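You operate a simulated robot arm through the tools that you are given. There is no shell and no other tool.

The job below is to be done with a simulated robot arm. You get a single attempt, and the scene is never put back.

Task
Put things in order on the top of the brown bench. At the end: the small jar marked slate stands on top of the mould with grey sides; the short pale piece of wood stands where the white pad with yellow band stood; the gold gilt tablet with twelve petals stands where the short pale piece of wood stood; the white pad with yellow band stands on top of the brown mould marked leaf; whatever was shut is shut again. Leave all else as you found it, and nothing knocked over.

The check looks at the end state, three seconds after you hand in, the way a careful person would. Anything else that was tipped, shoved, dropped, spilled or broken makes it a failure.

Robot
A 7-joint arm with a two-finger parallel gripper, fixed in place. Base frame: the origin is on the floor under the middle of its stand, x ahead of it, y to its left, z up; the work surface is at about z = 0.95. Readings come in m, rad, newtons and seconds.
With the tool pointing down near the work surface it reaches from about 0.22 to 0.68 m from the base axis. Its first joint turns from -1.152 to 1.152 rad. Payload 2.4 kg.
The TCP is the grasp point between the finger pads, 0.03 m short of the fingertips. In the tool frame z runs along the fingers and y along their closing line. The gripper opens to 0.094 m. The fingers are 0.028 m wide and 0.01 m thick; the gripper's body (0.05 by 0.096 m) begins 0.055 m behind the TCP.
Orientation is that of the tool frame in the base frame, as [roll, pitch, yaw] about the fixed x, y, z axes, in that order (R = Rz(yaw) Ry(pitch) Rx(roll)). With the fingers straight down and closing along the base's y, the tool's x points along the base's -x, its y along +y and its z along -z.

Tools
- The arm moves only by the tool arm_command. Its argument "moves" is a list of rows, each an object (a shift or turn left out is 0, a gripper value left out holds the last) with "xyz": the shift along the tool's x, y, z in units of 30 mm (1.0 is 30 mm), a list of three; "rotation": the turn, a rotation vector about the tool's x, y, z in units of 4 degrees (1.0 is 4 degrees), a list of three; "gripper": the gripper command, from -1 (shut) to 1 (fully open), values between in proportion. In form: [{"xyz": [dx, dy, dz], "rotation": [ax, ay, az], "gripper": gripper}, ...]. A call has 1 to 20 rows; each row shifts and turns the commanded pose from where the row before left it, along the tool's axes as they then stand. A call with a number of a shift or a turn outside -1 to 1 is refused whole. Each row takes 0.2 s and may step no farther than 0.05 m and 0.15 rad from the row before; otherwise, or with a gripper value out of range, the whole call is refused. Where a pose cannot be reached the arm comes as near as it can. A force on the tool above 40 N (or 10 N above the force at the start of the call, whichever is more), or a blocked arm, ends the call early, and 0.2 s more pass. Each finger travels about 0.153 m/s and halts on what it meets, pressing with about 31 N; the grip force reading is that of the motor and also rises with nothing between the fingers. The clock runs only during rows and for 0.2 s after the last one: add rows that do not move to give the fingers time. The reply holds the time, the measured pose of the TCP, the force on the tool along the base axes, the opening and the grip force, in the units named above and with some noise, with the torque about the TCP (base axes, N m) and any sound that the robot's microphone picked up.
- Cameras (640 x 400 px; columns grow to the right, rows downward): "scene" is fixed at [0.0409, 0.4733, 1.4511]; the picture's right is [-0.74, -0.68, 0.00], its down [-0.34, 0.38, -0.86] and it looks along [0.58, -0.63, -0.51] (base axes); focal length 341 px, centre (320, 200). "wrist" rides on the gripper at [0.076, 0.014, -0.102] in the tool frame; the picture's right is [-0.18, 0.98, 0.00], its down [-0.75, -0.14, -0.64] and it looks along [-0.63, -0.12, 0.77] (tool axes); focal length 243 px, centre (320, 200). There is no depth. A picture from a camera that has moved, and an enlarged one, comes with that camera's place and axes in the base frame and with its lens.
- capture(camera): a new picture of that camera. The clock stands still meanwhile.
- close_up(camera, box): a new picture of the part [left, top, right, bottom] of that camera's present view, enlarged. The clock stands still meanwhile.
- hand_in(): hands the job in; it is judged then, once.

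Places have to be worked out from the pictures, the camera data and where the tool is seen. Open the gripper and draw the arm clear of the work before you hand the job in, unless the task says otherwise.

The tools are called as a command line: name --argument value ..., lists and objects as JSON in quotes. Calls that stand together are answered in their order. arm_command: Moves the arm, as the interface text tells. Its arguments: {"type":"object","properties":{"moves":{"type":"array"}},"required":["moves"]} The other tools are called the same way: capture (camera) takes a picture; close_up (camera, box) takes an enlarged picture of a part of a camera's view; hand_in () hands the job in.

At the start:

```text
time_s: 0.0
tcp_pos: [0.4496, -0.1012, 1.2344]
tcp_rot: [3.141, -0.001, 3.141]
ft_force: [0.5, 0.6, 1.3]
torque: [-0.05, -0.04, -0.01]
grip_width: 0.094
gripper_force: 0.0
```

scene: 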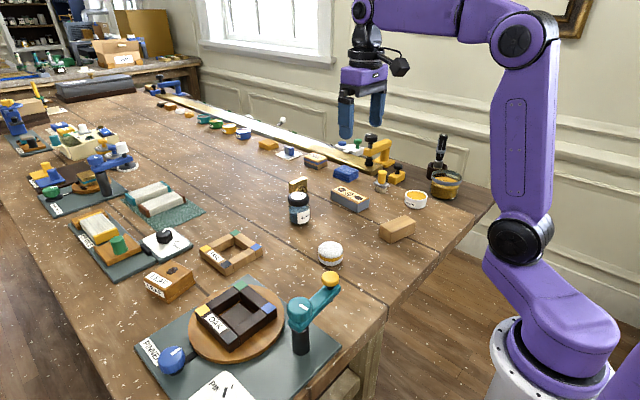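
wrist: 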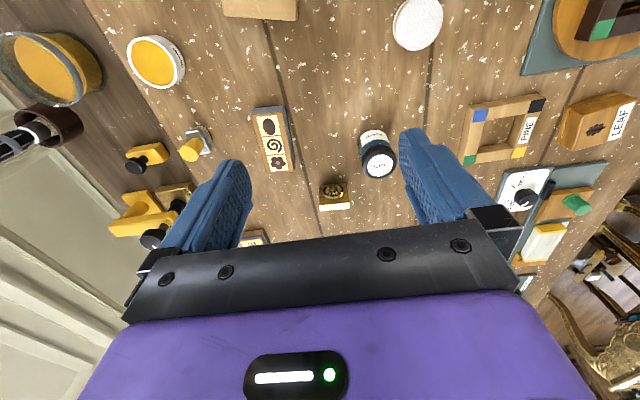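

I'll start by looking closely at the scene to identify the objects.

close_up --camera "scene" --box '[260, 130, 480, 270]'

close_up --camera "scene" --box '[120, 220, 360, 400]'

close_up --camera "scene" --box '[20, 120, 220, 270]'

close_up --camera "wrist" --box '[80, 0, 360, 260]'

close_up --camera "wrist" --box '[340, 0, 640, 300]'

```text
2.86 times, centred on (370, 200) of scene
camera zoom: at [0.0409, 0.4733, 1.4511], right [-0.74, -0.68, 0.0], down [-0.34, 0.38, -0.86], along [0.58, -0.63, -0.51], focal length 975 px, centre (177, 200)
```

zoom: 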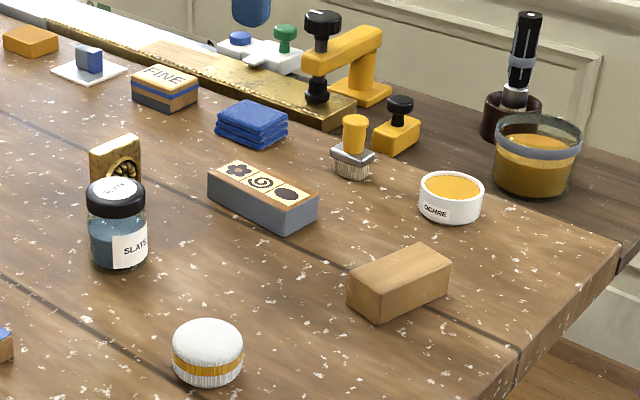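

```text
2.22 times, centred on (240, 310) of scene
camera zoom: at [0.0409, 0.4733, 1.4511], right [-0.74, -0.68, 0.0], down [-0.34, 0.38, -0.86], along [0.58, -0.63, -0.51], focal length 758 px, centre (498, -44)
```

zoom: 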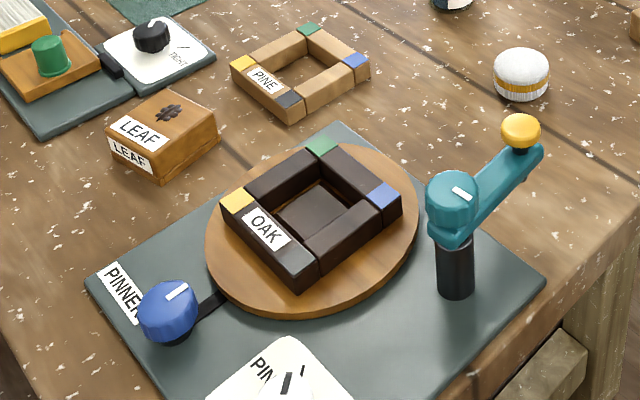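

```text
2.67 times, centred on (120, 195) of scene
camera zoom: at [0.0409, 0.4733, 1.4511], right [-0.74, -0.68, 0.0], down [-0.34, 0.38, -0.86], along [0.58, -0.63, -0.51], focal length 910 px, centre (853, 213)
```

zoom: 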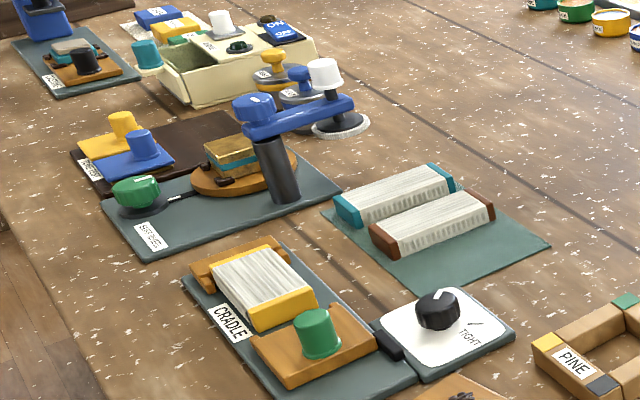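

```text
1.54 times, centred on (220, 130) of wrist
camera zoom: at [0.3731, -0.0879, 1.3367], right [0.18, 0.98, 0.0], down [0.75, -0.14, 0.64], along [0.63, -0.12, -0.77], focal length 373 px, centre (474, 308)
```

zoom: 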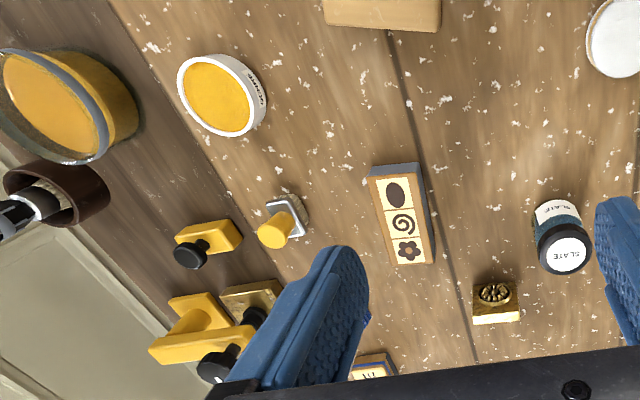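

```text
1.33 times, centred on (490, 150) of wrist
camera zoom: at [0.3731, -0.0879, 1.3367], right [0.18, 0.98, 0.0], down [0.75, -0.14, 0.64], along [0.63, -0.12, -0.77], focal length 324 px, centre (93, 267)
```

zoom: 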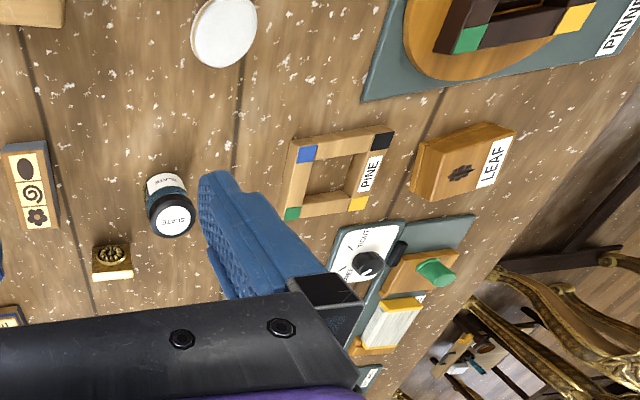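

Let me enlarge the candidate tablets and other items to identify which has twelve petals and what is shut.

close_up --camera "scene" --box '[280, 170, 320, 230]'

close_up --camera "wrist" --box '[310, 120, 410, 220]'

close_up --camera "scene" --box '[40, 120, 140, 220]'

close_up --camera "scene" --box '[140, 70, 320, 180]'

close_up --camera "scene" --box '[330, 130, 410, 220]'

close_up --camera "scene" --box '[120, 330, 280, 400]'

```text
6.67 times, centred on (300, 200) of scene
camera zoom: at [0.0409, 0.4733, 1.4511], right [-0.74, -0.68, 0.0], down [-0.34, 0.38, -0.86], along [0.58, -0.63, -0.51], focal length 2275 px, centre (453, 200)
```

zoom: 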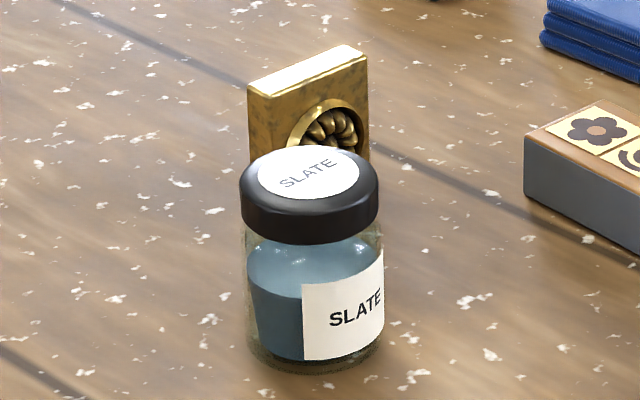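

```text
4.00 times, centred on (360, 170) of wrist
camera zoom: at [0.3731, -0.0879, 1.3367], right [0.18, 0.98, 0.0], down [0.75, -0.14, 0.64], along [0.63, -0.12, -0.77], focal length 970 px, centre (160, 320)
```

zoom: 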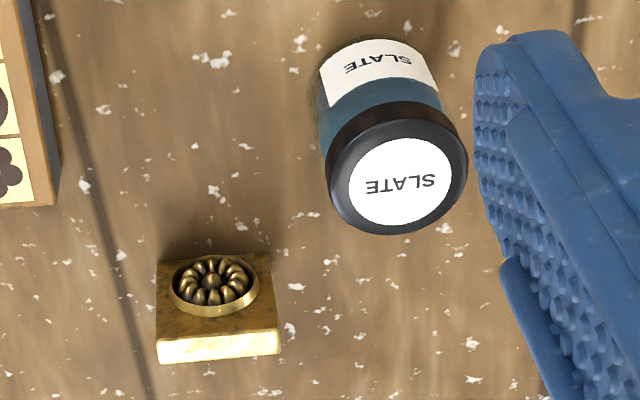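

```text
4.00 times, centred on (90, 170) of scene
camera zoom: at [0.0409, 0.4733, 1.4511], right [-0.74, -0.68, 0.0], down [-0.34, 0.38, -0.86], along [0.58, -0.63, -0.51], focal length 1365 px, centre (1240, 320)
```

zoom: 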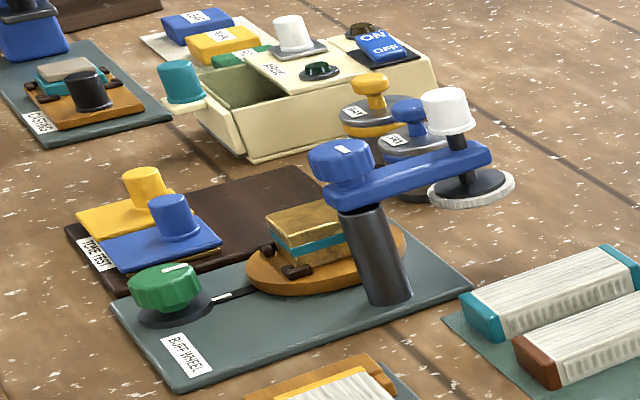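

```text
3.56 times, centred on (230, 125) of scene
camera zoom: at [0.0409, 0.4733, 1.4511], right [-0.74, -0.68, 0.0], down [-0.34, 0.38, -0.86], along [0.58, -0.63, -0.51], focal length 1213 px, centre (640, 467)
```

zoom: 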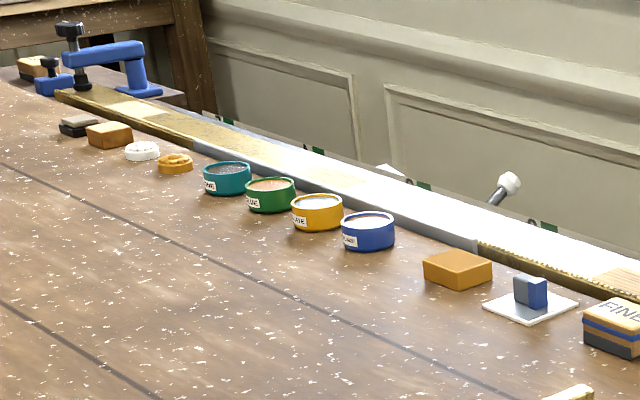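

```text
4.44 times, centred on (370, 175) of scene
camera zoom: at [0.0409, 0.4733, 1.4511], right [-0.74, -0.68, 0.0], down [-0.34, 0.38, -0.86], along [0.58, -0.63, -0.51], focal length 1517 px, centre (98, 311)
```

zoom: 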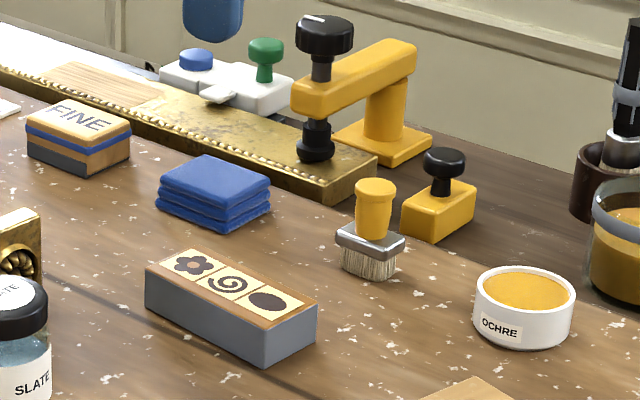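

```text
4.00 times, centred on (200, 365) of scene
camera zoom: at [0.0409, 0.4733, 1.4511], right [-0.74, -0.68, 0.0], down [-0.34, 0.38, -0.86], along [0.58, -0.63, -0.51], focal length 1365 px, centre (800, -460)
```

zoom: 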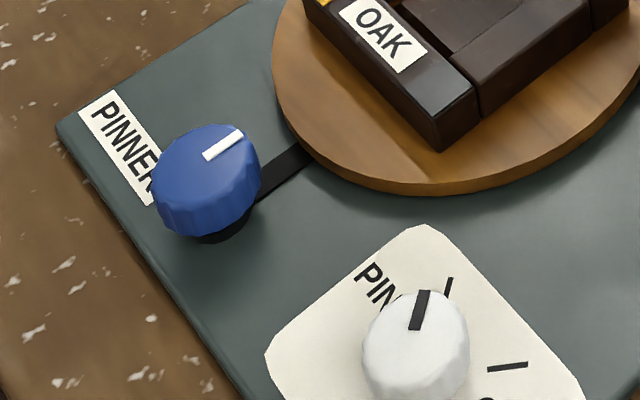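

Let me zoom in as far as possible on the rosette to count the petals, and on the pad and LEAF mould.

close_up --camera "wrist" --box '[346, 178, 378, 198]'

close_up --camera "wrist" --box '[316, 178, 356, 213]'

close_up --camera "scene" --box '[0, 60, 80, 130]'

close_up --camera "wrist" --box '[540, 180, 640, 300]'

```text
16.00 times, centred on (362, 188) of wrist
camera zoom: at [0.3731, -0.0879, 1.3367], right [0.18, 0.98, 0.0], down [0.75, -0.14, 0.64], along [0.63, -0.12, -0.77], focal length 3882 px, centre (-352, 392)
```

zoom: 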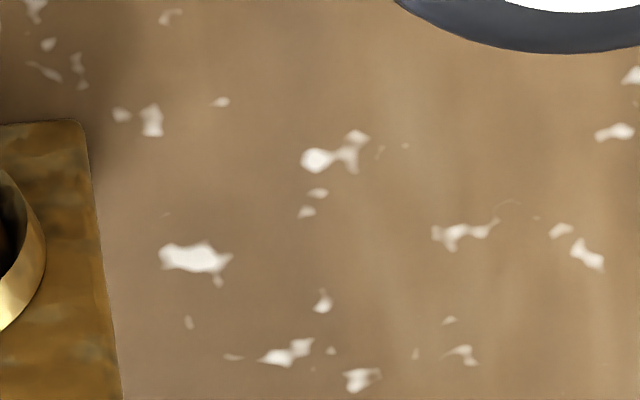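

```text
11.43 times, centred on (336, 196) of wrist
camera zoom: at [0.3731, -0.0879, 1.3367], right [0.18, 0.98, 0.0], down [0.75, -0.14, 0.64], along [0.63, -0.12, -0.77], focal length 2773 px, centre (137, 251)
```

zoom: 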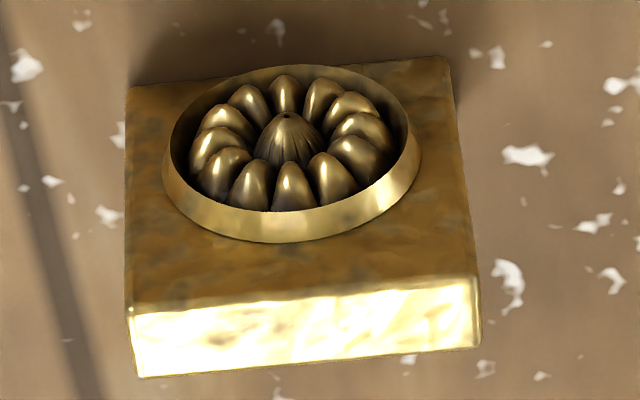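

```text
5.71 times, centred on (40, 95) of scene
camera zoom: at [0.0409, 0.4733, 1.4511], right [-0.74, -0.68, 0.0], down [-0.34, 0.38, -0.86], along [0.58, -0.63, -0.51], focal length 1950 px, centre (1920, 800)
```

zoom: 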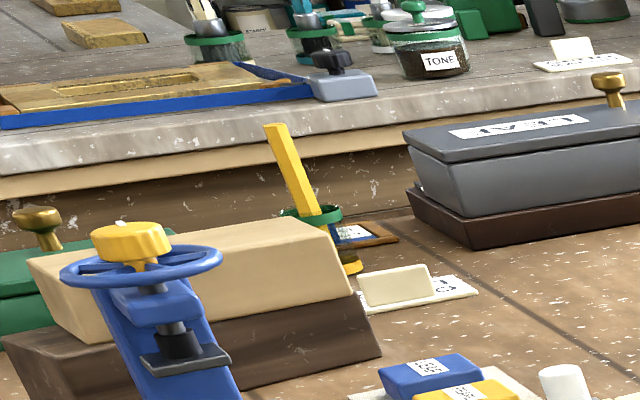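

```text
3.33 times, centred on (590, 240) of wrist
camera zoom: at [0.3731, -0.0879, 1.3367], right [0.18, 0.98, 0.0], down [0.75, -0.14, 0.64], along [0.63, -0.12, -0.77], focal length 809 px, centre (-580, 67)
```

zoom: 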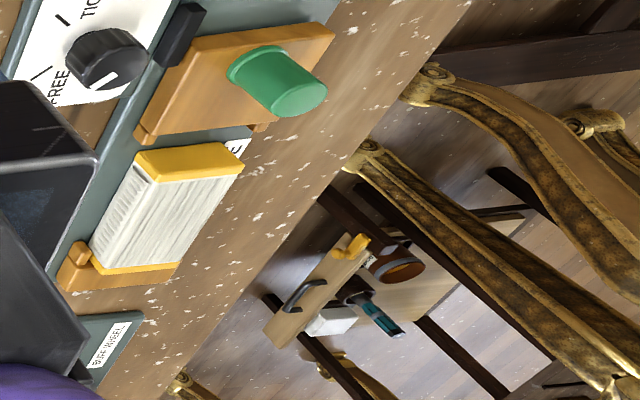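

The tablet beside the jar carries twelve petals (I count 12) and stands on edge with its face toward −x. My rough estimates are jar (0.58,-0.03), tablet (0.66,-0.11), grey mould (0.54,-0.19), pale wood (0.36,-0.15), pad (0.41,0.04) and LEAF mould (0.59,0.31). I'll draw the arm back to view the pad and wood better.

arm_command --moves '[{"xyz": [0.83, 0.3, 0.1], "gripper": 1}, {"xyz": [0.83, 0.3, 0.1]}, {"xyz": [0.83, 0.3, 0.1]}, {"xyz": [0.83, 0.3, 0.1]}, {"xyz": [0.83, 0.3, 0.1]}, {"xyz": [0.83, 0.3, 0.1]}, {"xyz": [0, 0, 0]}, {"xyz": [0, 0, 0]}]'

```text
time_s: 1.8
tcp_pos: [0.2992, -0.048, 1.2162]
tcp_rot: [-3.141, -0.002, -3.14]
ft_force: [0.5, 0.3, -0.6]
torque: [-0.03, 0.02, -0.02]
grip_width: 0.0937
gripper_force: 0.1
```

The arm is at (0.299,-0.048,1.216). I'll take a picture from the wrist here.

capture --camera "wrist"

close_up --camera "wrist" --box '[150, 50, 450, 240]'

```text
taken
camera wrist: at [0.2235, -0.0339, 1.3185], right [0.18, 0.98, 0.0], down [0.75, -0.14, 0.64], along [0.63, -0.12, -0.77], focal length 243 px, centre (320, 200)
```

wrist: 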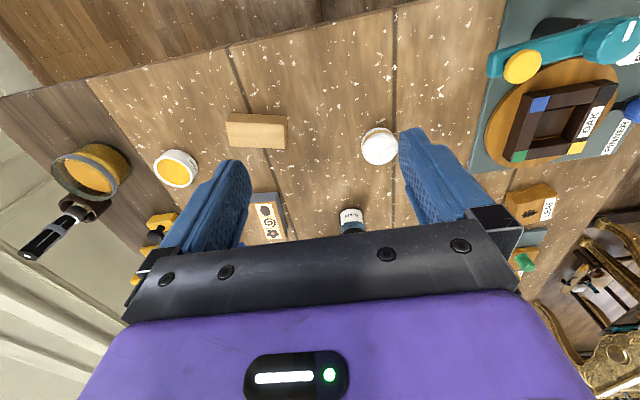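

```text
2.11 times, centred on (300, 145) of wrist
camera zoom: at [0.2235, -0.0339, 1.3185], right [0.18, 0.98, 0.0], down [0.75, -0.14, 0.64], along [0.63, -0.12, -0.77], focal length 511 px, centre (362, 316)
```

zoom: 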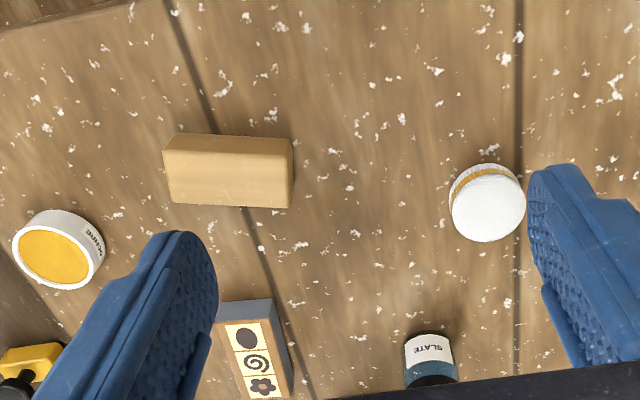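

From this view the pad is at about (0.418,0.027), roughly 0.055 in diameter with its top near 0.977. The wood is centred at about (0.362,-0.154), 0.087×0.038, turned about 12° from y toward x. Next I'll look at the LEAF mould from nearer.

arm_command --moves '[{"xyz": [-0.33, 1, 0]}, {"xyz": [-0.33, 1, 0]}, {"xyz": [-0.33, 1, 0]}, {"xyz": [-0.33, 1, 0]}, {"xyz": [-0.33, 1, 0]}, {"xyz": [-0.33, 1, 0]}, {"xyz": [-0.33, 1, 0]}, {"xyz": [-0.33, 1, 0]}, {"xyz": [-0.33, 1, 0]}, {"xyz": [-0.33, 0, 0]}, {"xyz": [0, 0, 0]}]'

capture --camera "wrist"

capture --camera "scene"

```text
time_s: 4.2
tcp_pos: [0.3982, 0.2215, 1.216]
tcp_rot: [3.139, 0.0, -3.141]
ft_force: [-0.2, -0.3, -0.4]
torque: [0.02, 0.04, 0.03]
grip_width: 0.0939
gripper_force: 0.1
```

```text
taken
camera wrist: at [0.3227, 0.2356, 1.3187], right [0.18, 0.98, 0.0], down [0.75, -0.14, 0.64], along [0.63, -0.12, -0.77], focal length 243 px, centre (320, 200)
```

wrist: 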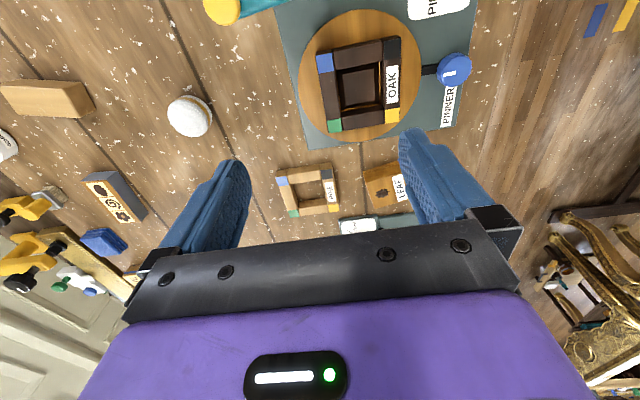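

```text
taken
```

scene: 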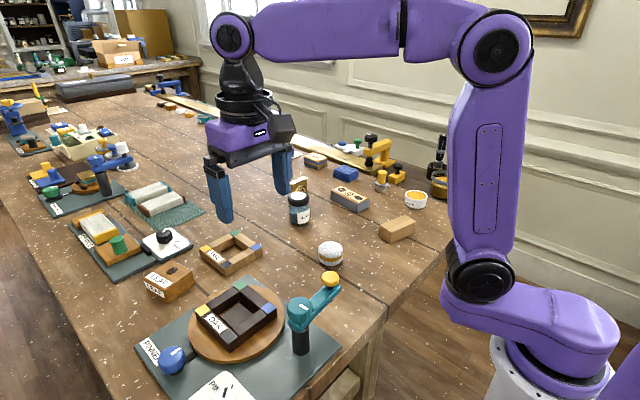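

The LEAF mould is visible between the fingers. I'll enlarge it in both cameras to measure its top face.

close_up --camera "wrist" --box '[340, 140, 440, 215]'

close_up --camera "scene" --box '[130, 245, 210, 310]'

close_up --camera "wrist" --box '[0, 60, 240, 230]'

close_up --camera "scene" --box '[300, 220, 360, 280]'

```text
5.33 times, centred on (390, 178) of wrist
camera zoom: at [0.3227, 0.2356, 1.3187], right [0.18, 0.98, 0.0], down [0.75, -0.14, 0.64], along [0.63, -0.12, -0.77], focal length 1294 px, centre (-53, 320)
```

zoom: 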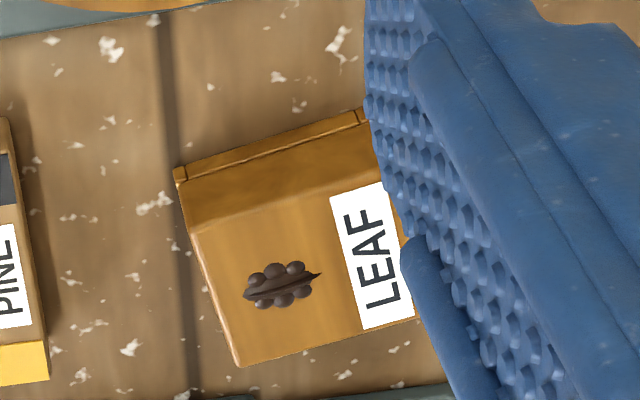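

```text
6.15 times, centred on (170, 278) of scene
camera zoom: at [0.0409, 0.4733, 1.4511], right [-0.74, -0.68, 0.0], down [-0.34, 0.38, -0.86], along [0.58, -0.63, -0.51], focal length 2100 px, centre (1243, -277)
```

zoom: 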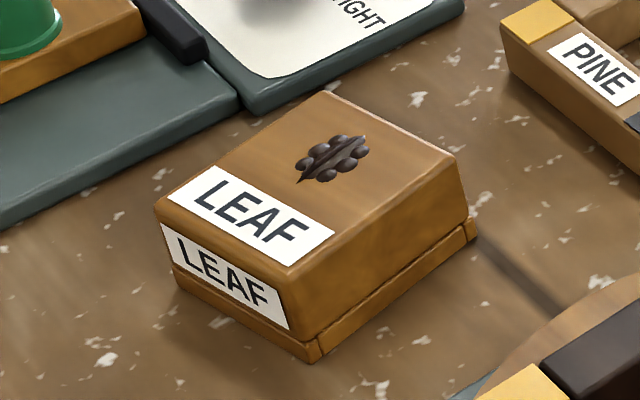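

```text
2.35 times, centred on (120, 145) of wrist
camera zoom: at [0.3227, 0.2356, 1.3187], right [0.18, 0.98, 0.0], down [0.75, -0.14, 0.64], along [0.63, -0.12, -0.77], focal length 571 px, centre (791, 329)
```

zoom: 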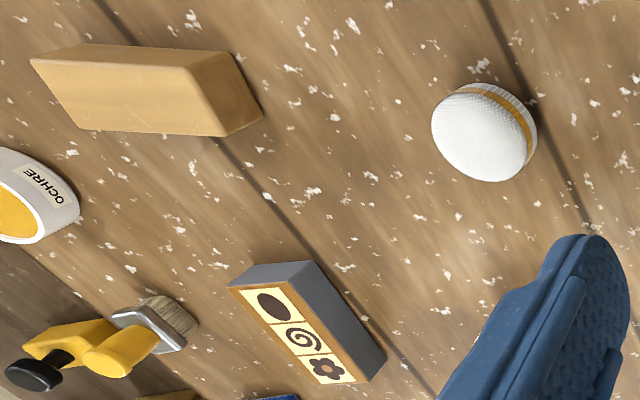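

```text
6.67 times, centred on (330, 250) of scene
camera zoom: at [0.0409, 0.4733, 1.4511], right [-0.74, -0.68, 0.0], down [-0.34, 0.38, -0.86], along [0.58, -0.63, -0.51], focal length 2275 px, centre (253, -133)
```

zoom: 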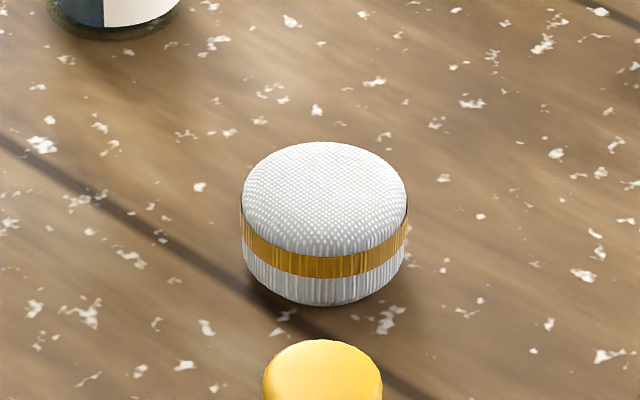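

LEAF mould: centre ≈ (0.600,0.307), top z ≈ 0.987, about 0.06 square. Grey mould: centre ≈ (0.540,-0.190), ~0.10×0.041, long along x. Pad ≈ (0.4195,0.0255). I'll go above the pad and come down to a viewing height.

arm_command --moves '[{"xyz": [-0.1, -0.933, 0]}, {"xyz": [-0.1, -0.933, 0]}, {"xyz": [-0.1, -0.933, 0]}, {"xyz": [-0.1, -0.933, 0]}, {"xyz": [-0.1, -0.933, 0]}, {"xyz": [-0.1, -0.933, 0]}, {"xyz": [-0.1, -0.933, 0]}, {"xyz": [0, 0, 0.9]}, {"xyz": [0, 0, 0.9]}, {"xyz": [0, 0, 0.9]}, {"xyz": [0, 0, 0.9]}, {"xyz": [0, 0, 0.9]}, {"xyz": [0, 0, 0]}, {"xyz": [0, 0, 0]}]'

capture --camera "wrist"

capture --camera "scene"

```text
time_s: 7.2
tcp_pos: [0.4193, 0.0269, 1.0815]
tcp_rot: [3.141, 0.0, 3.141]
ft_force: [0.1, 0.5, 0.2]
torque: [-0.01, 0.03, -0.01]
grip_width: 0.0942
gripper_force: 0.1
```

```text
taken
camera wrist: at [0.3436, 0.0407, 1.1844], right [0.18, 0.98, 0.0], down [0.75, -0.14, 0.64], along [0.63, -0.12, -0.77], focal length 243 px, centre (320, 200)
```

wrist: 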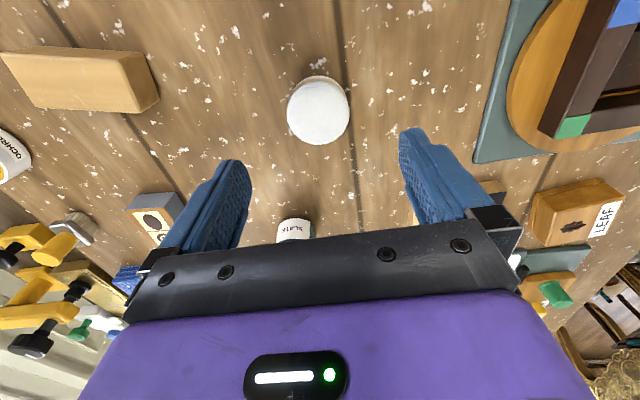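

```text
taken
```

scene: 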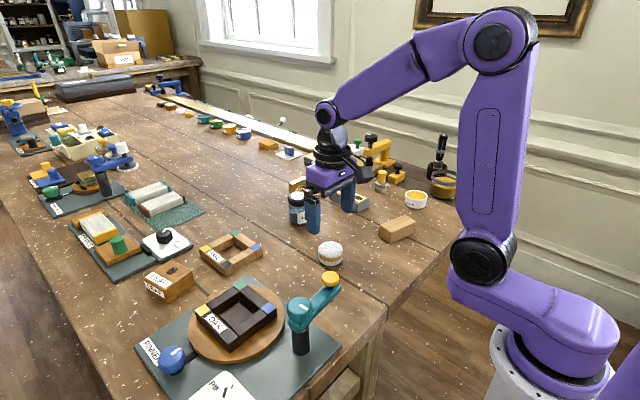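

The pad's top is measured at (0.418,0.026), nearly under the TCP. I'll descend so that the fingertips straddle it just above the bench.

arm_command --moves '[{"xyz": [0.03, -0.04, 0.79]}, {"xyz": [0, 0, 0.79]}, {"xyz": [0, 0, 0.79]}, {"xyz": [0, 0, 0.74]}, {"xyz": [0, 0, 0]}, {"xyz": [0, 0, 0]}]'

capture --camera "wrist"

close_up --camera "scene" --box '[280, 200, 400, 290]'

```text
time_s: 8.6
tcp_pos: [0.4191, 0.0258, 0.9881]
tcp_rot: [3.141, 0.0, -3.141]
ft_force: [-0.5, -0.5, 0.3]
torque: [0.01, 0.05, 0.01]
grip_width: 0.094
gripper_force: 0.1
```

```text
taken
camera wrist: at [0.3433, 0.0391, 1.0909], right [0.18, 0.98, 0.0], down [0.75, -0.14, 0.64], along [0.63, -0.12, -0.77], focal length 243 px, centre (320, 200)
```

wrist: 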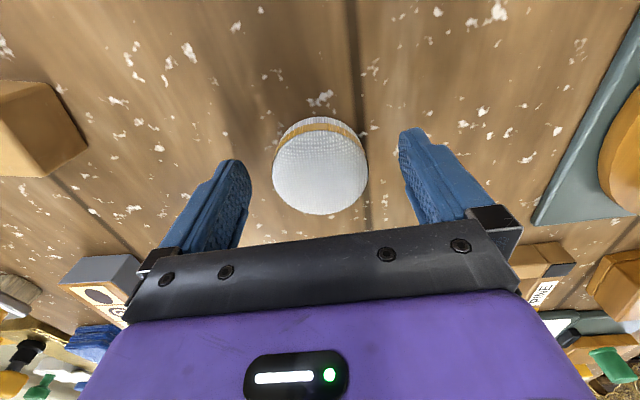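

```text
4.44 times, centred on (340, 245) of scene
camera zoom: at [0.0409, 0.4733, 1.4511], right [-0.74, -0.68, 0.0], down [-0.34, 0.38, -0.86], along [0.58, -0.63, -0.51], focal length 1517 px, centre (231, 0)
```

zoom: 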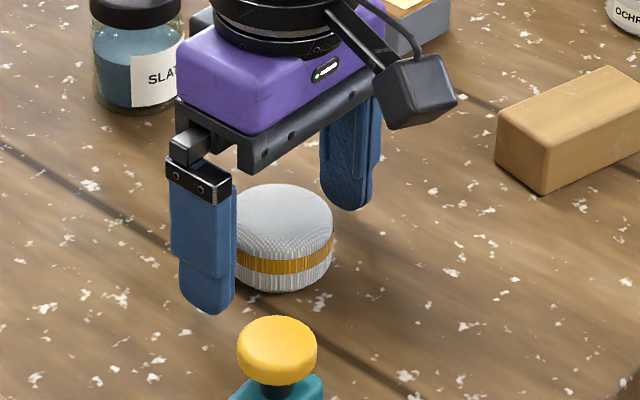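

The pad sits between the fingers with clearance on both sides. I'll close the gripper.

arm_command --moves '[{"xyz": [0, 0, 0], "gripper": -0.3}, {"xyz": [0, 0, 0]}, {"xyz": [0, 0, 0]}, {"xyz": [0, 0, 0]}]'

capture --camera "wrist"

close_up --camera "scene" --box '[280, 200, 400, 290]'

```text
time_s: 9.6
tcp_pos: [0.4189, 0.0244, 0.9888]
tcp_rot: [-3.141, 0.0, -3.142]
ft_force: [-1.1, -0.7, 4.6]
torque: [0.03, 0.03, 0.01]
grip_width: 0.0514
gripper_force: 30.9
```

```text
taken
camera wrist: at [0.3433, 0.0391, 1.0911], right [0.18, 0.98, 0.0], down [0.75, -0.14, 0.64], along [0.63, -0.12, -0.77], focal length 243 px, centre (320, 200)
```

wrist: 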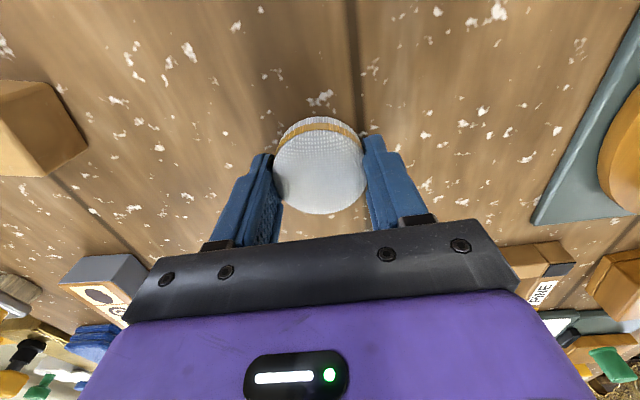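

```text
4.44 times, centred on (340, 245) of scene
camera zoom: at [0.0408, 0.4733, 1.4511], right [-0.74, -0.68, 0.0], down [-0.34, 0.38, -0.86], along [0.58, -0.63, -0.51], focal length 1517 px, centre (231, 0)
```

zoom: 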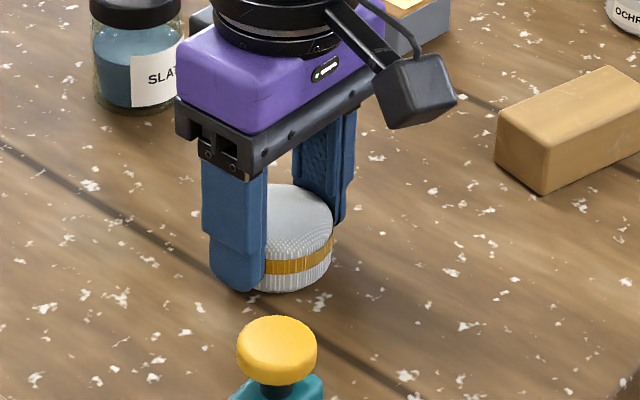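

The pad is gripped at 51 mm. I'll lift it straight up and check the hold.

arm_command --moves '[{"xyz": [0, 0, -0.3]}, {"xyz": [0, 0, -0.8]}, {"xyz": [0, 0, -0.8]}, {"xyz": [0, 0, -0.8]}, {"xyz": [0, 0, -0.8]}, {"xyz": [0, 0, -0.8]}, {"xyz": [0, 0, 0]}]'

capture --camera "wrist"

close_up --camera "scene" --box '[260, 130, 400, 270]'

```text
time_s: 11.2
tcp_pos: [0.42, 0.0246, 1.1164]
tcp_rot: [-3.14, -0.001, -3.14]
ft_force: [0.0, 0.2, -0.6]
torque: [-0.01, -0.01, 0.01]
grip_width: 0.051
gripper_force: 30.4
```

```text
taken
camera wrist: at [0.3432, 0.039, 1.22], right [0.18, 0.98, 0.0], down [0.75, -0.14, 0.64], along [0.63, -0.12, -0.77], focal length 243 px, centre (320, 200)
```

wrist: 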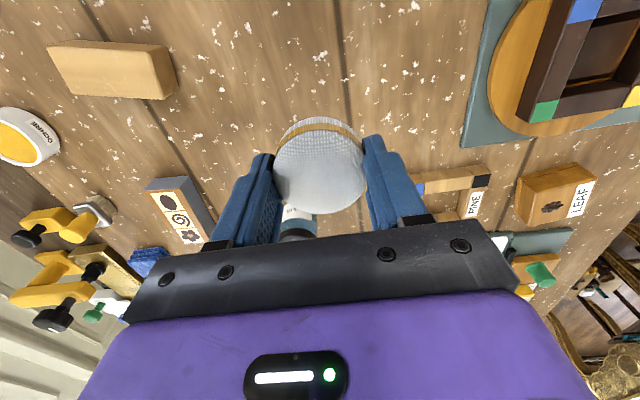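

```text
2.86 times, centred on (330, 200) of scene
camera zoom: at [0.0409, 0.4733, 1.4511], right [-0.74, -0.68, 0.0], down [-0.34, 0.38, -0.86], along [0.58, -0.63, -0.51], focal length 975 px, centre (291, 200)
```

zoom: 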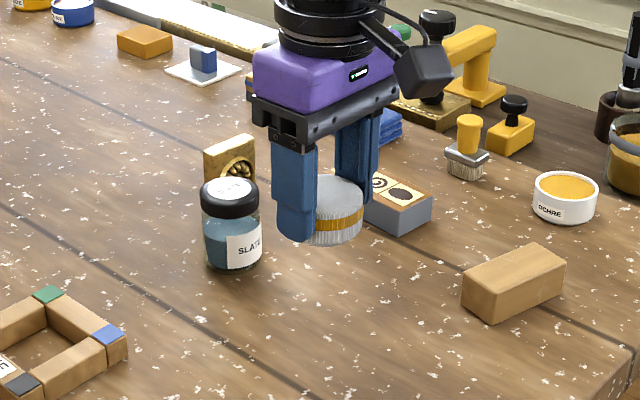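

The pad is held well. I'll take another measurement of the LEAF mould from this viewpoint before carrying the pad over.

close_up --camera "wrist" --box '[490, 140, 620, 230]'

```text
4.44 times, centred on (555, 185) of wrist
camera zoom: at [0.3432, 0.039, 1.22], right [0.18, 0.98, 0.0], down [0.75, -0.14, 0.64], along [0.63, -0.12, -0.77], focal length 1078 px, centre (-724, 267)
```

zoom: 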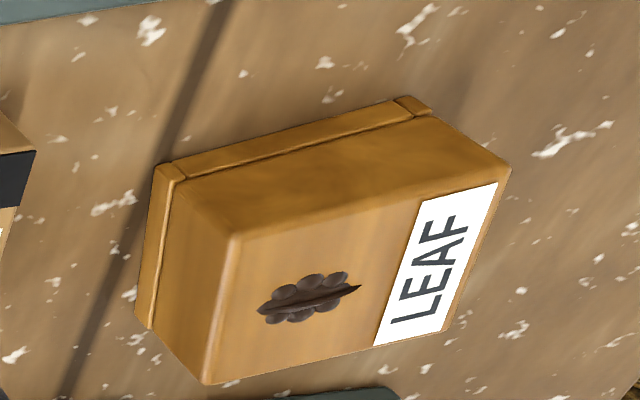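

LEAF centre is again ≈ (0.599,0.307). I'll carry the pad there at height.

arm_command --moves '[{"xyz": [-0.592, 0.937, 0]}, {"xyz": [-0.592, 0.937, 0]}, {"xyz": [-0.592, 0.937, 0]}, {"xyz": [-0.592, 0.937, 0]}, {"xyz": [-0.592, 0.937, 0]}, {"xyz": [-0.592, 0.937, 0]}, {"xyz": [-0.592, 0.937, 0]}, {"xyz": [-0.592, 0.937, 0]}, {"xyz": [-0.592, 0.937, 0]}, {"xyz": [-0.592, 0.937, 0]}, {"xyz": [0, 0, 0]}, {"xyz": [0, 0, 0]}]'

capture --camera "wrist"

close_up --camera "scene" --box '[110, 180, 270, 310]'

```text
time_s: 13.8
tcp_pos: [0.5883, 0.3018, 1.1184]
tcp_rot: [-3.141, 0.0, -3.141]
ft_force: [-0.5, 0.2, -0.7]
torque: [0.03, -0.02, -0.01]
grip_width: 0.0511
gripper_force: 30.9
out of reach, approached as far as the arm can: row 10
```

```text
taken
camera wrist: at [0.5126, 0.316, 1.2198], right [0.18, 0.98, 0.0], down [0.75, -0.14, 0.64], along [0.63, -0.12, -0.77], focal length 243 px, centre (320, 200)
```

wrist: 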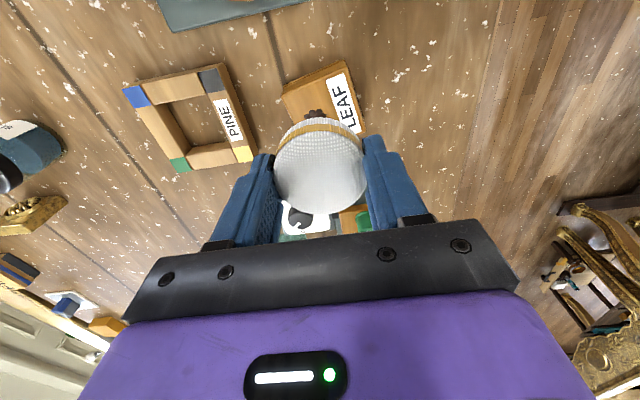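

```text
3.08 times, centred on (190, 245) of scene
camera zoom: at [0.0409, 0.4733, 1.4511], right [-0.74, -0.68, 0.0], down [-0.34, 0.38, -0.86], along [0.58, -0.63, -0.51], focal length 1050 px, centre (720, 62)
```

zoom: 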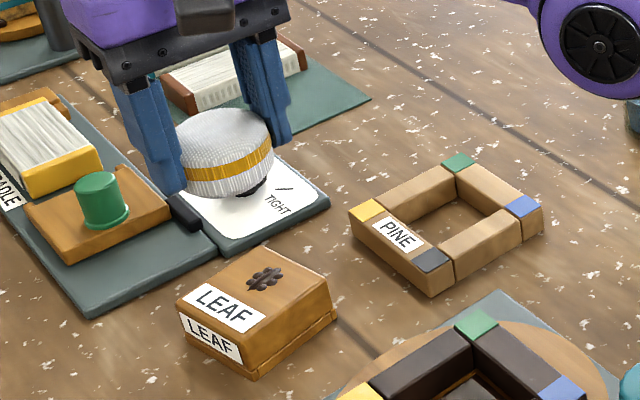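

At this height the reach stops at r≈0.661; lower down it should extend. I'll lower part way and see where it settles.

arm_command --moves '[{"xyz": [0, 0, 0.6]}, {"xyz": [0, 0, 0.6]}, {"xyz": [0, 0, 0.6]}, {"xyz": [0, 0, 0]}, {"xyz": [0, 0, 0]}]'

capture --camera "wrist"

close_up --camera "scene" --box '[110, 200, 240, 310]'

```text
time_s: 15.0
tcp_pos: [0.5877, 0.303, 1.0635]
tcp_rot: [-3.141, 0.0, 3.141]
ft_force: [0.1, -0.2, -0.4]
torque: [0.04, -0.01, 0.02]
grip_width: 0.0511
gripper_force: 30.4
```

```text
taken
camera wrist: at [0.5116, 0.3162, 1.165], right [0.18, 0.98, 0.0], down [0.75, -0.14, 0.64], along [0.63, -0.12, -0.77], focal length 243 px, centre (320, 200)
```

wrist: 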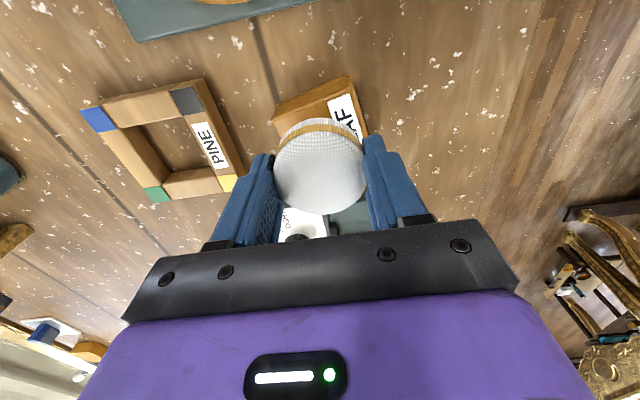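

```text
3.64 times, centred on (175, 255) of scene
camera zoom: at [0.0409, 0.4733, 1.4511], right [-0.74, -0.68, 0.0], down [-0.34, 0.38, -0.86], along [0.58, -0.63, -0.51], focal length 1241 px, centre (847, 0)
```

zoom: 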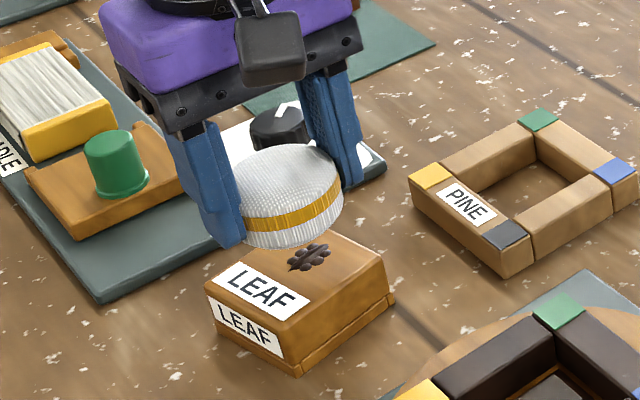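

The commanded pose appears clipped to (0.588,0.303). I'll move the remaining ~9 mm outward while lowering toward z≈1.037.

arm_command --moves '[{"xyz": [0, 0, 0.45]}, {"xyz": [-0.16, 0.06, 0.4]}, {"xyz": [-0.16, 0.06, 0]}, {"xyz": [0, 0, 0]}, {"xyz": [0, 0, 0]}]'

close_up --camera "wrist" --box '[200, 50, 440, 240]'

close_up --camera "scene" --box '[120, 210, 220, 310]'

```text
time_s: 16.2
tcp_pos: [0.5974, 0.3053, 1.0368]
tcp_rot: [3.141, 0.0, -3.141]
ft_force: [0.3, 0.2, 0.2]
torque: [0.01, -0.01, -0.01]
grip_width: 0.051
gripper_force: 31.2
```

```text
2.11 times, centred on (320, 145) of wrist
camera zoom: at [0.5214, 0.3196, 1.139], right [0.18, 0.98, 0.0], down [0.75, -0.14, 0.64], along [0.63, -0.12, -0.77], focal length 511 px, centre (320, 316)
```

zoom: 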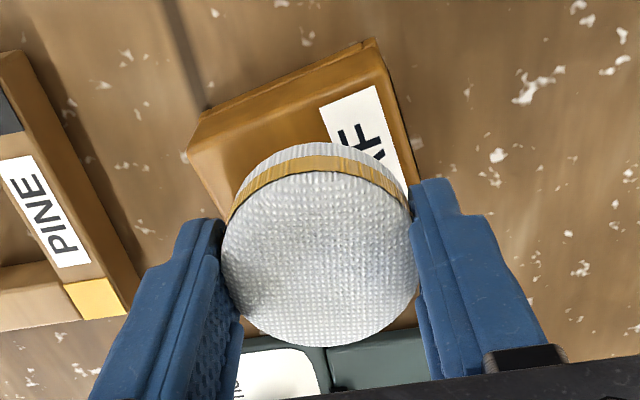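

```text
4.00 times, centred on (170, 260) of scene
camera zoom: at [0.0409, 0.4733, 1.4511], right [-0.74, -0.68, 0.0], down [-0.34, 0.38, -0.86], along [0.58, -0.63, -0.51], focal length 1365 px, centre (920, -40)
```

zoom: 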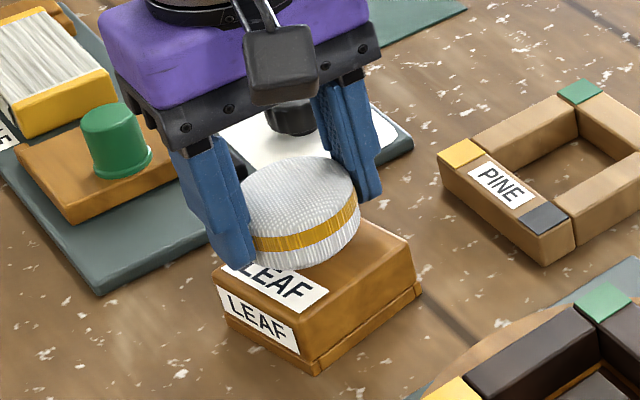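

The pad is centred above the mould to within a couple of millimetres. I'll lower in small steps toward the top.

arm_command --moves '[{"xyz": [0, 0, 0.1]}, {"xyz": [0, 0, 0.1]}, {"xyz": [0, 0, 0.1]}, {"xyz": [0, 0, 0.08]}, {"xyz": [0, 0, 0]}]'

close_up --camera "scene" --box '[140, 230, 220, 300]'

```text
time_s: 17.4
tcp_pos: [0.5972, 0.3066, 1.025]
tcp_rot: [-3.141, -0.001, 3.141]
ft_force: [-0.6, -0.2, 0.6]
torque: [-0.02, 0.01, 0.04]
grip_width: 0.0511
gripper_force: 30.9
```

```text
5.71 times, centred on (180, 265) of scene
camera zoom: at [0.0409, 0.4733, 1.4511], right [-0.74, -0.68, 0.0], down [-0.34, 0.38, -0.86], along [0.58, -0.63, -0.51], focal length 1950 px, centre (1120, -171)
```

zoom: 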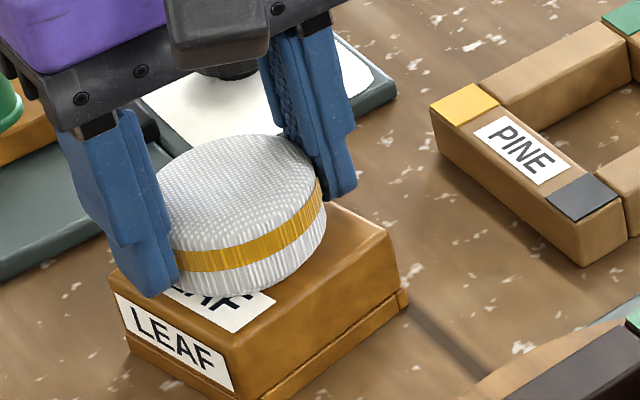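

No contact force yet at z=1.025. I'll go down in finer steps.

arm_command --moves '[{"xyz": [0, 0, 0.05]}, {"xyz": [0, 0, 0.05]}, {"xyz": [0, 0, 0]}]'

```text
time_s: 18.2
tcp_pos: [0.5967, 0.3064, 1.0248]
tcp_rot: [3.141, 0.004, 3.141]
ft_force: [-3.8, -1.7, 20.2]
torque: [-0.21, 0.2, 0.02]
grip_width: 0.051
gripper_force: 31.0
```

Contact: 20 N upward at z≈1.025, so the pad is resting on the mould. I'll back off about 2.5 mm of command and open the gripper.

arm_command --moves '[{"xyz": [0, 0, -0.08]}, {"xyz": [0, 0, 0]}]'

```text
time_s: 18.8
tcp_pos: [0.5992, 0.3064, 1.025]
tcp_rot: [-3.141, 0.002, -3.14]
ft_force: [3.7, 2.5, 9.8]
torque: [0.09, -0.16, 0.04]
grip_width: 0.051
gripper_force: 31.3
```

There is still about 10 N of push. I'll ease up one more millimetre, then open the fingers gradually.

arm_command --moves '[{"xyz": [0, 0, -0.03]}, {"xyz": [0, 0, 0], "gripper": 0.2}, {"xyz": [0, 0, 0], "gripper": 0.4}, {"xyz": [0, 0, 0], "gripper": 0.7}, {"xyz": [0, 0, 0], "gripper": 1}, {"xyz": [0, 0, 0]}]'

close_up --camera "scene" --box '[140, 230, 220, 300]'

capture --camera "wrist"

```text
time_s: 20.2
tcp_pos: [0.5973, 0.3064, 1.0259]
tcp_rot: [-3.141, -0.001, -3.141]
ft_force: [0.7, -0.5, -0.2]
torque: [-0.02, 0.01, 0.04]
grip_width: 0.0941
gripper_force: 0.1
```

```text
5.71 times, centred on (180, 265) of scene
camera zoom: at [0.0409, 0.4733, 1.4511], right [-0.74, -0.68, 0.0], down [-0.34, 0.38, -0.86], along [0.58, -0.63, -0.51], focal length 1950 px, centre (1120, -171)
```

zoom: 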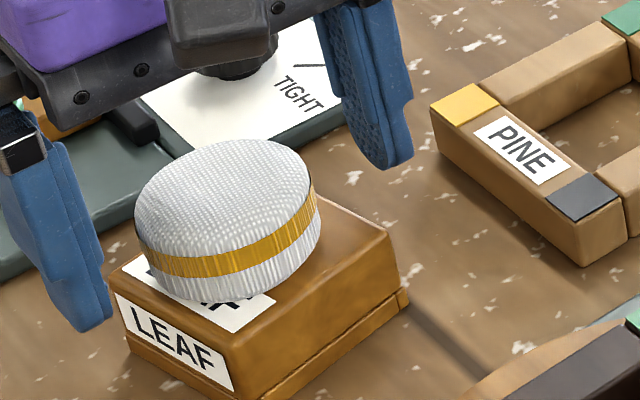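

```text
taken
camera wrist: at [0.5217, 0.3196, 1.1281], right [0.18, 0.98, 0.0], down [0.75, -0.14, 0.64], along [0.63, -0.12, -0.77], focal length 243 px, centre (320, 200)
```

wrist: 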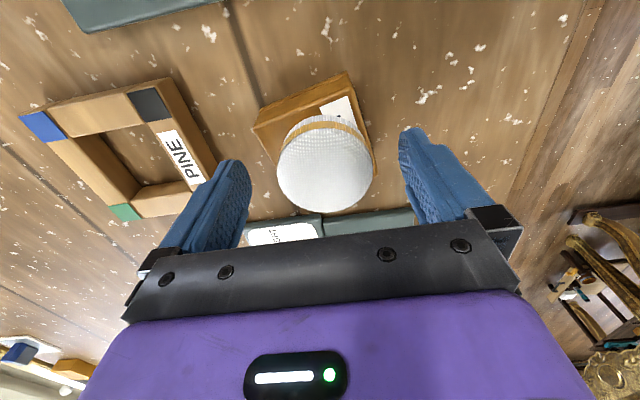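

The pad rests level on the LEAF mould, close to its centre. I'll rise clear, then travel back to above the wood block.

arm_command --moves '[{"xyz": [0, 0, -0.4]}, {"xyz": [0, 0, -0.45]}, {"xyz": [0, 0, -0.45]}, {"xyz": [0.49, -0.963, -0.18]}, {"xyz": [0.49, -0.963, -0.18]}, {"xyz": [0.49, -0.963, -0.18]}, {"xyz": [0.49, -0.963, -0.18]}, {"xyz": [0.49, -0.963, -0.18]}, {"xyz": [0.49, -0.963, -0.18]}, {"xyz": [0.49, -0.963, -0.18]}, {"xyz": [0.49, -0.963, -0.18]}, {"xyz": [0.49, -0.963, -0.18]}, {"xyz": [0.49, -0.963, -0.18]}, {"xyz": [0.49, -0.963, -0.18]}, {"xyz": [0.49, -0.963, -0.18]}, {"xyz": [0.49, -0.963, -0.18]}, {"xyz": [0.49, -0.963, -0.18]}, {"xyz": [0.49, -0.963, -0.18]}, {"xyz": [0.49, -0.963, -0.18]}, {"xyz": [0, 0, 0]}]'

close_up --camera "scene" --box '[120, 210, 220, 310]'

capture --camera "wrist"

```text
time_s: 24.4
tcp_pos: [0.3617, -0.1575, 1.1493]
tcp_rot: [3.141, 0.0, -3.141]
ft_force: [0.0, 0.7, -1.2]
torque: [-0.01, 0.0, 0.01]
grip_width: 0.0941
gripper_force: 0.0
```

```text
4.00 times, centred on (170, 260) of scene
camera zoom: at [0.0409, 0.4733, 1.4511], right [-0.74, -0.68, 0.0], down [-0.34, 0.38, -0.86], along [0.58, -0.64, -0.51], focal length 1365 px, centre (920, -40)
```

zoom: 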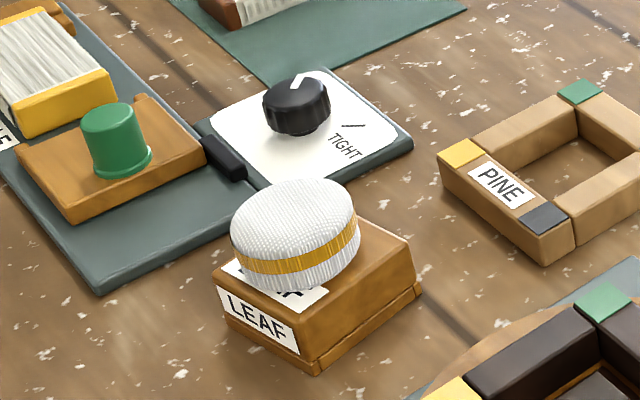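

```text
taken
camera wrist: at [0.286, -0.1439, 1.253], right [0.18, 0.98, 0.0], down [0.75, -0.14, 0.64], along [0.63, -0.12, -0.77], focal length 243 px, centre (320, 200)
```

wrist: 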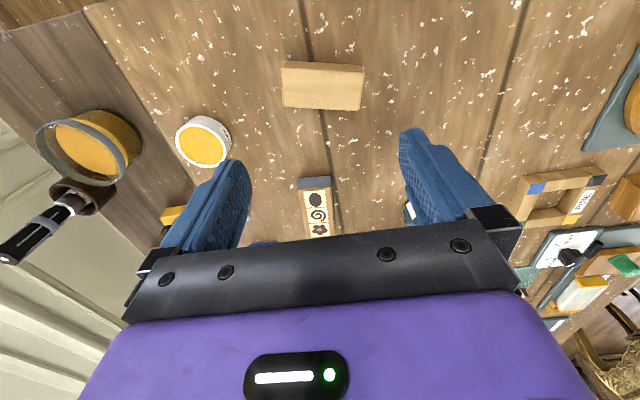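

The arm is above the wood. Before continuing, I'll check the pad's placement on the LEAF mould more closely.

close_up --camera "scene" --box '[150, 245, 206, 285]'

close_up --camera "wrist" --box '[270, 40, 380, 130]'

```text
10.00 times, centred on (178, 265) of scene
camera zoom: at [0.0409, 0.4733, 1.4511], right [-0.74, -0.68, 0.0], down [-0.34, 0.38, -0.86], along [0.58, -0.64, -0.51], focal length 3412 px, centre (1740, -450)
```

zoom: 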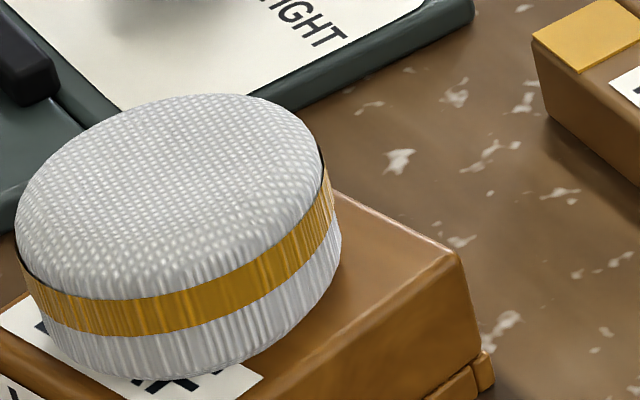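

```text
4.44 times, centred on (325, 85) of wrist
camera zoom: at [0.286, -0.1439, 1.253], right [0.18, 0.98, 0.0], down [0.75, -0.14, 0.64], along [0.63, -0.12, -0.77], focal length 1078 px, centre (298, 711)
```

zoom: 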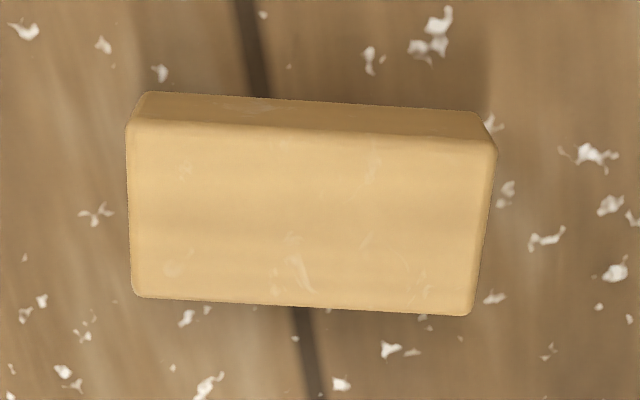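

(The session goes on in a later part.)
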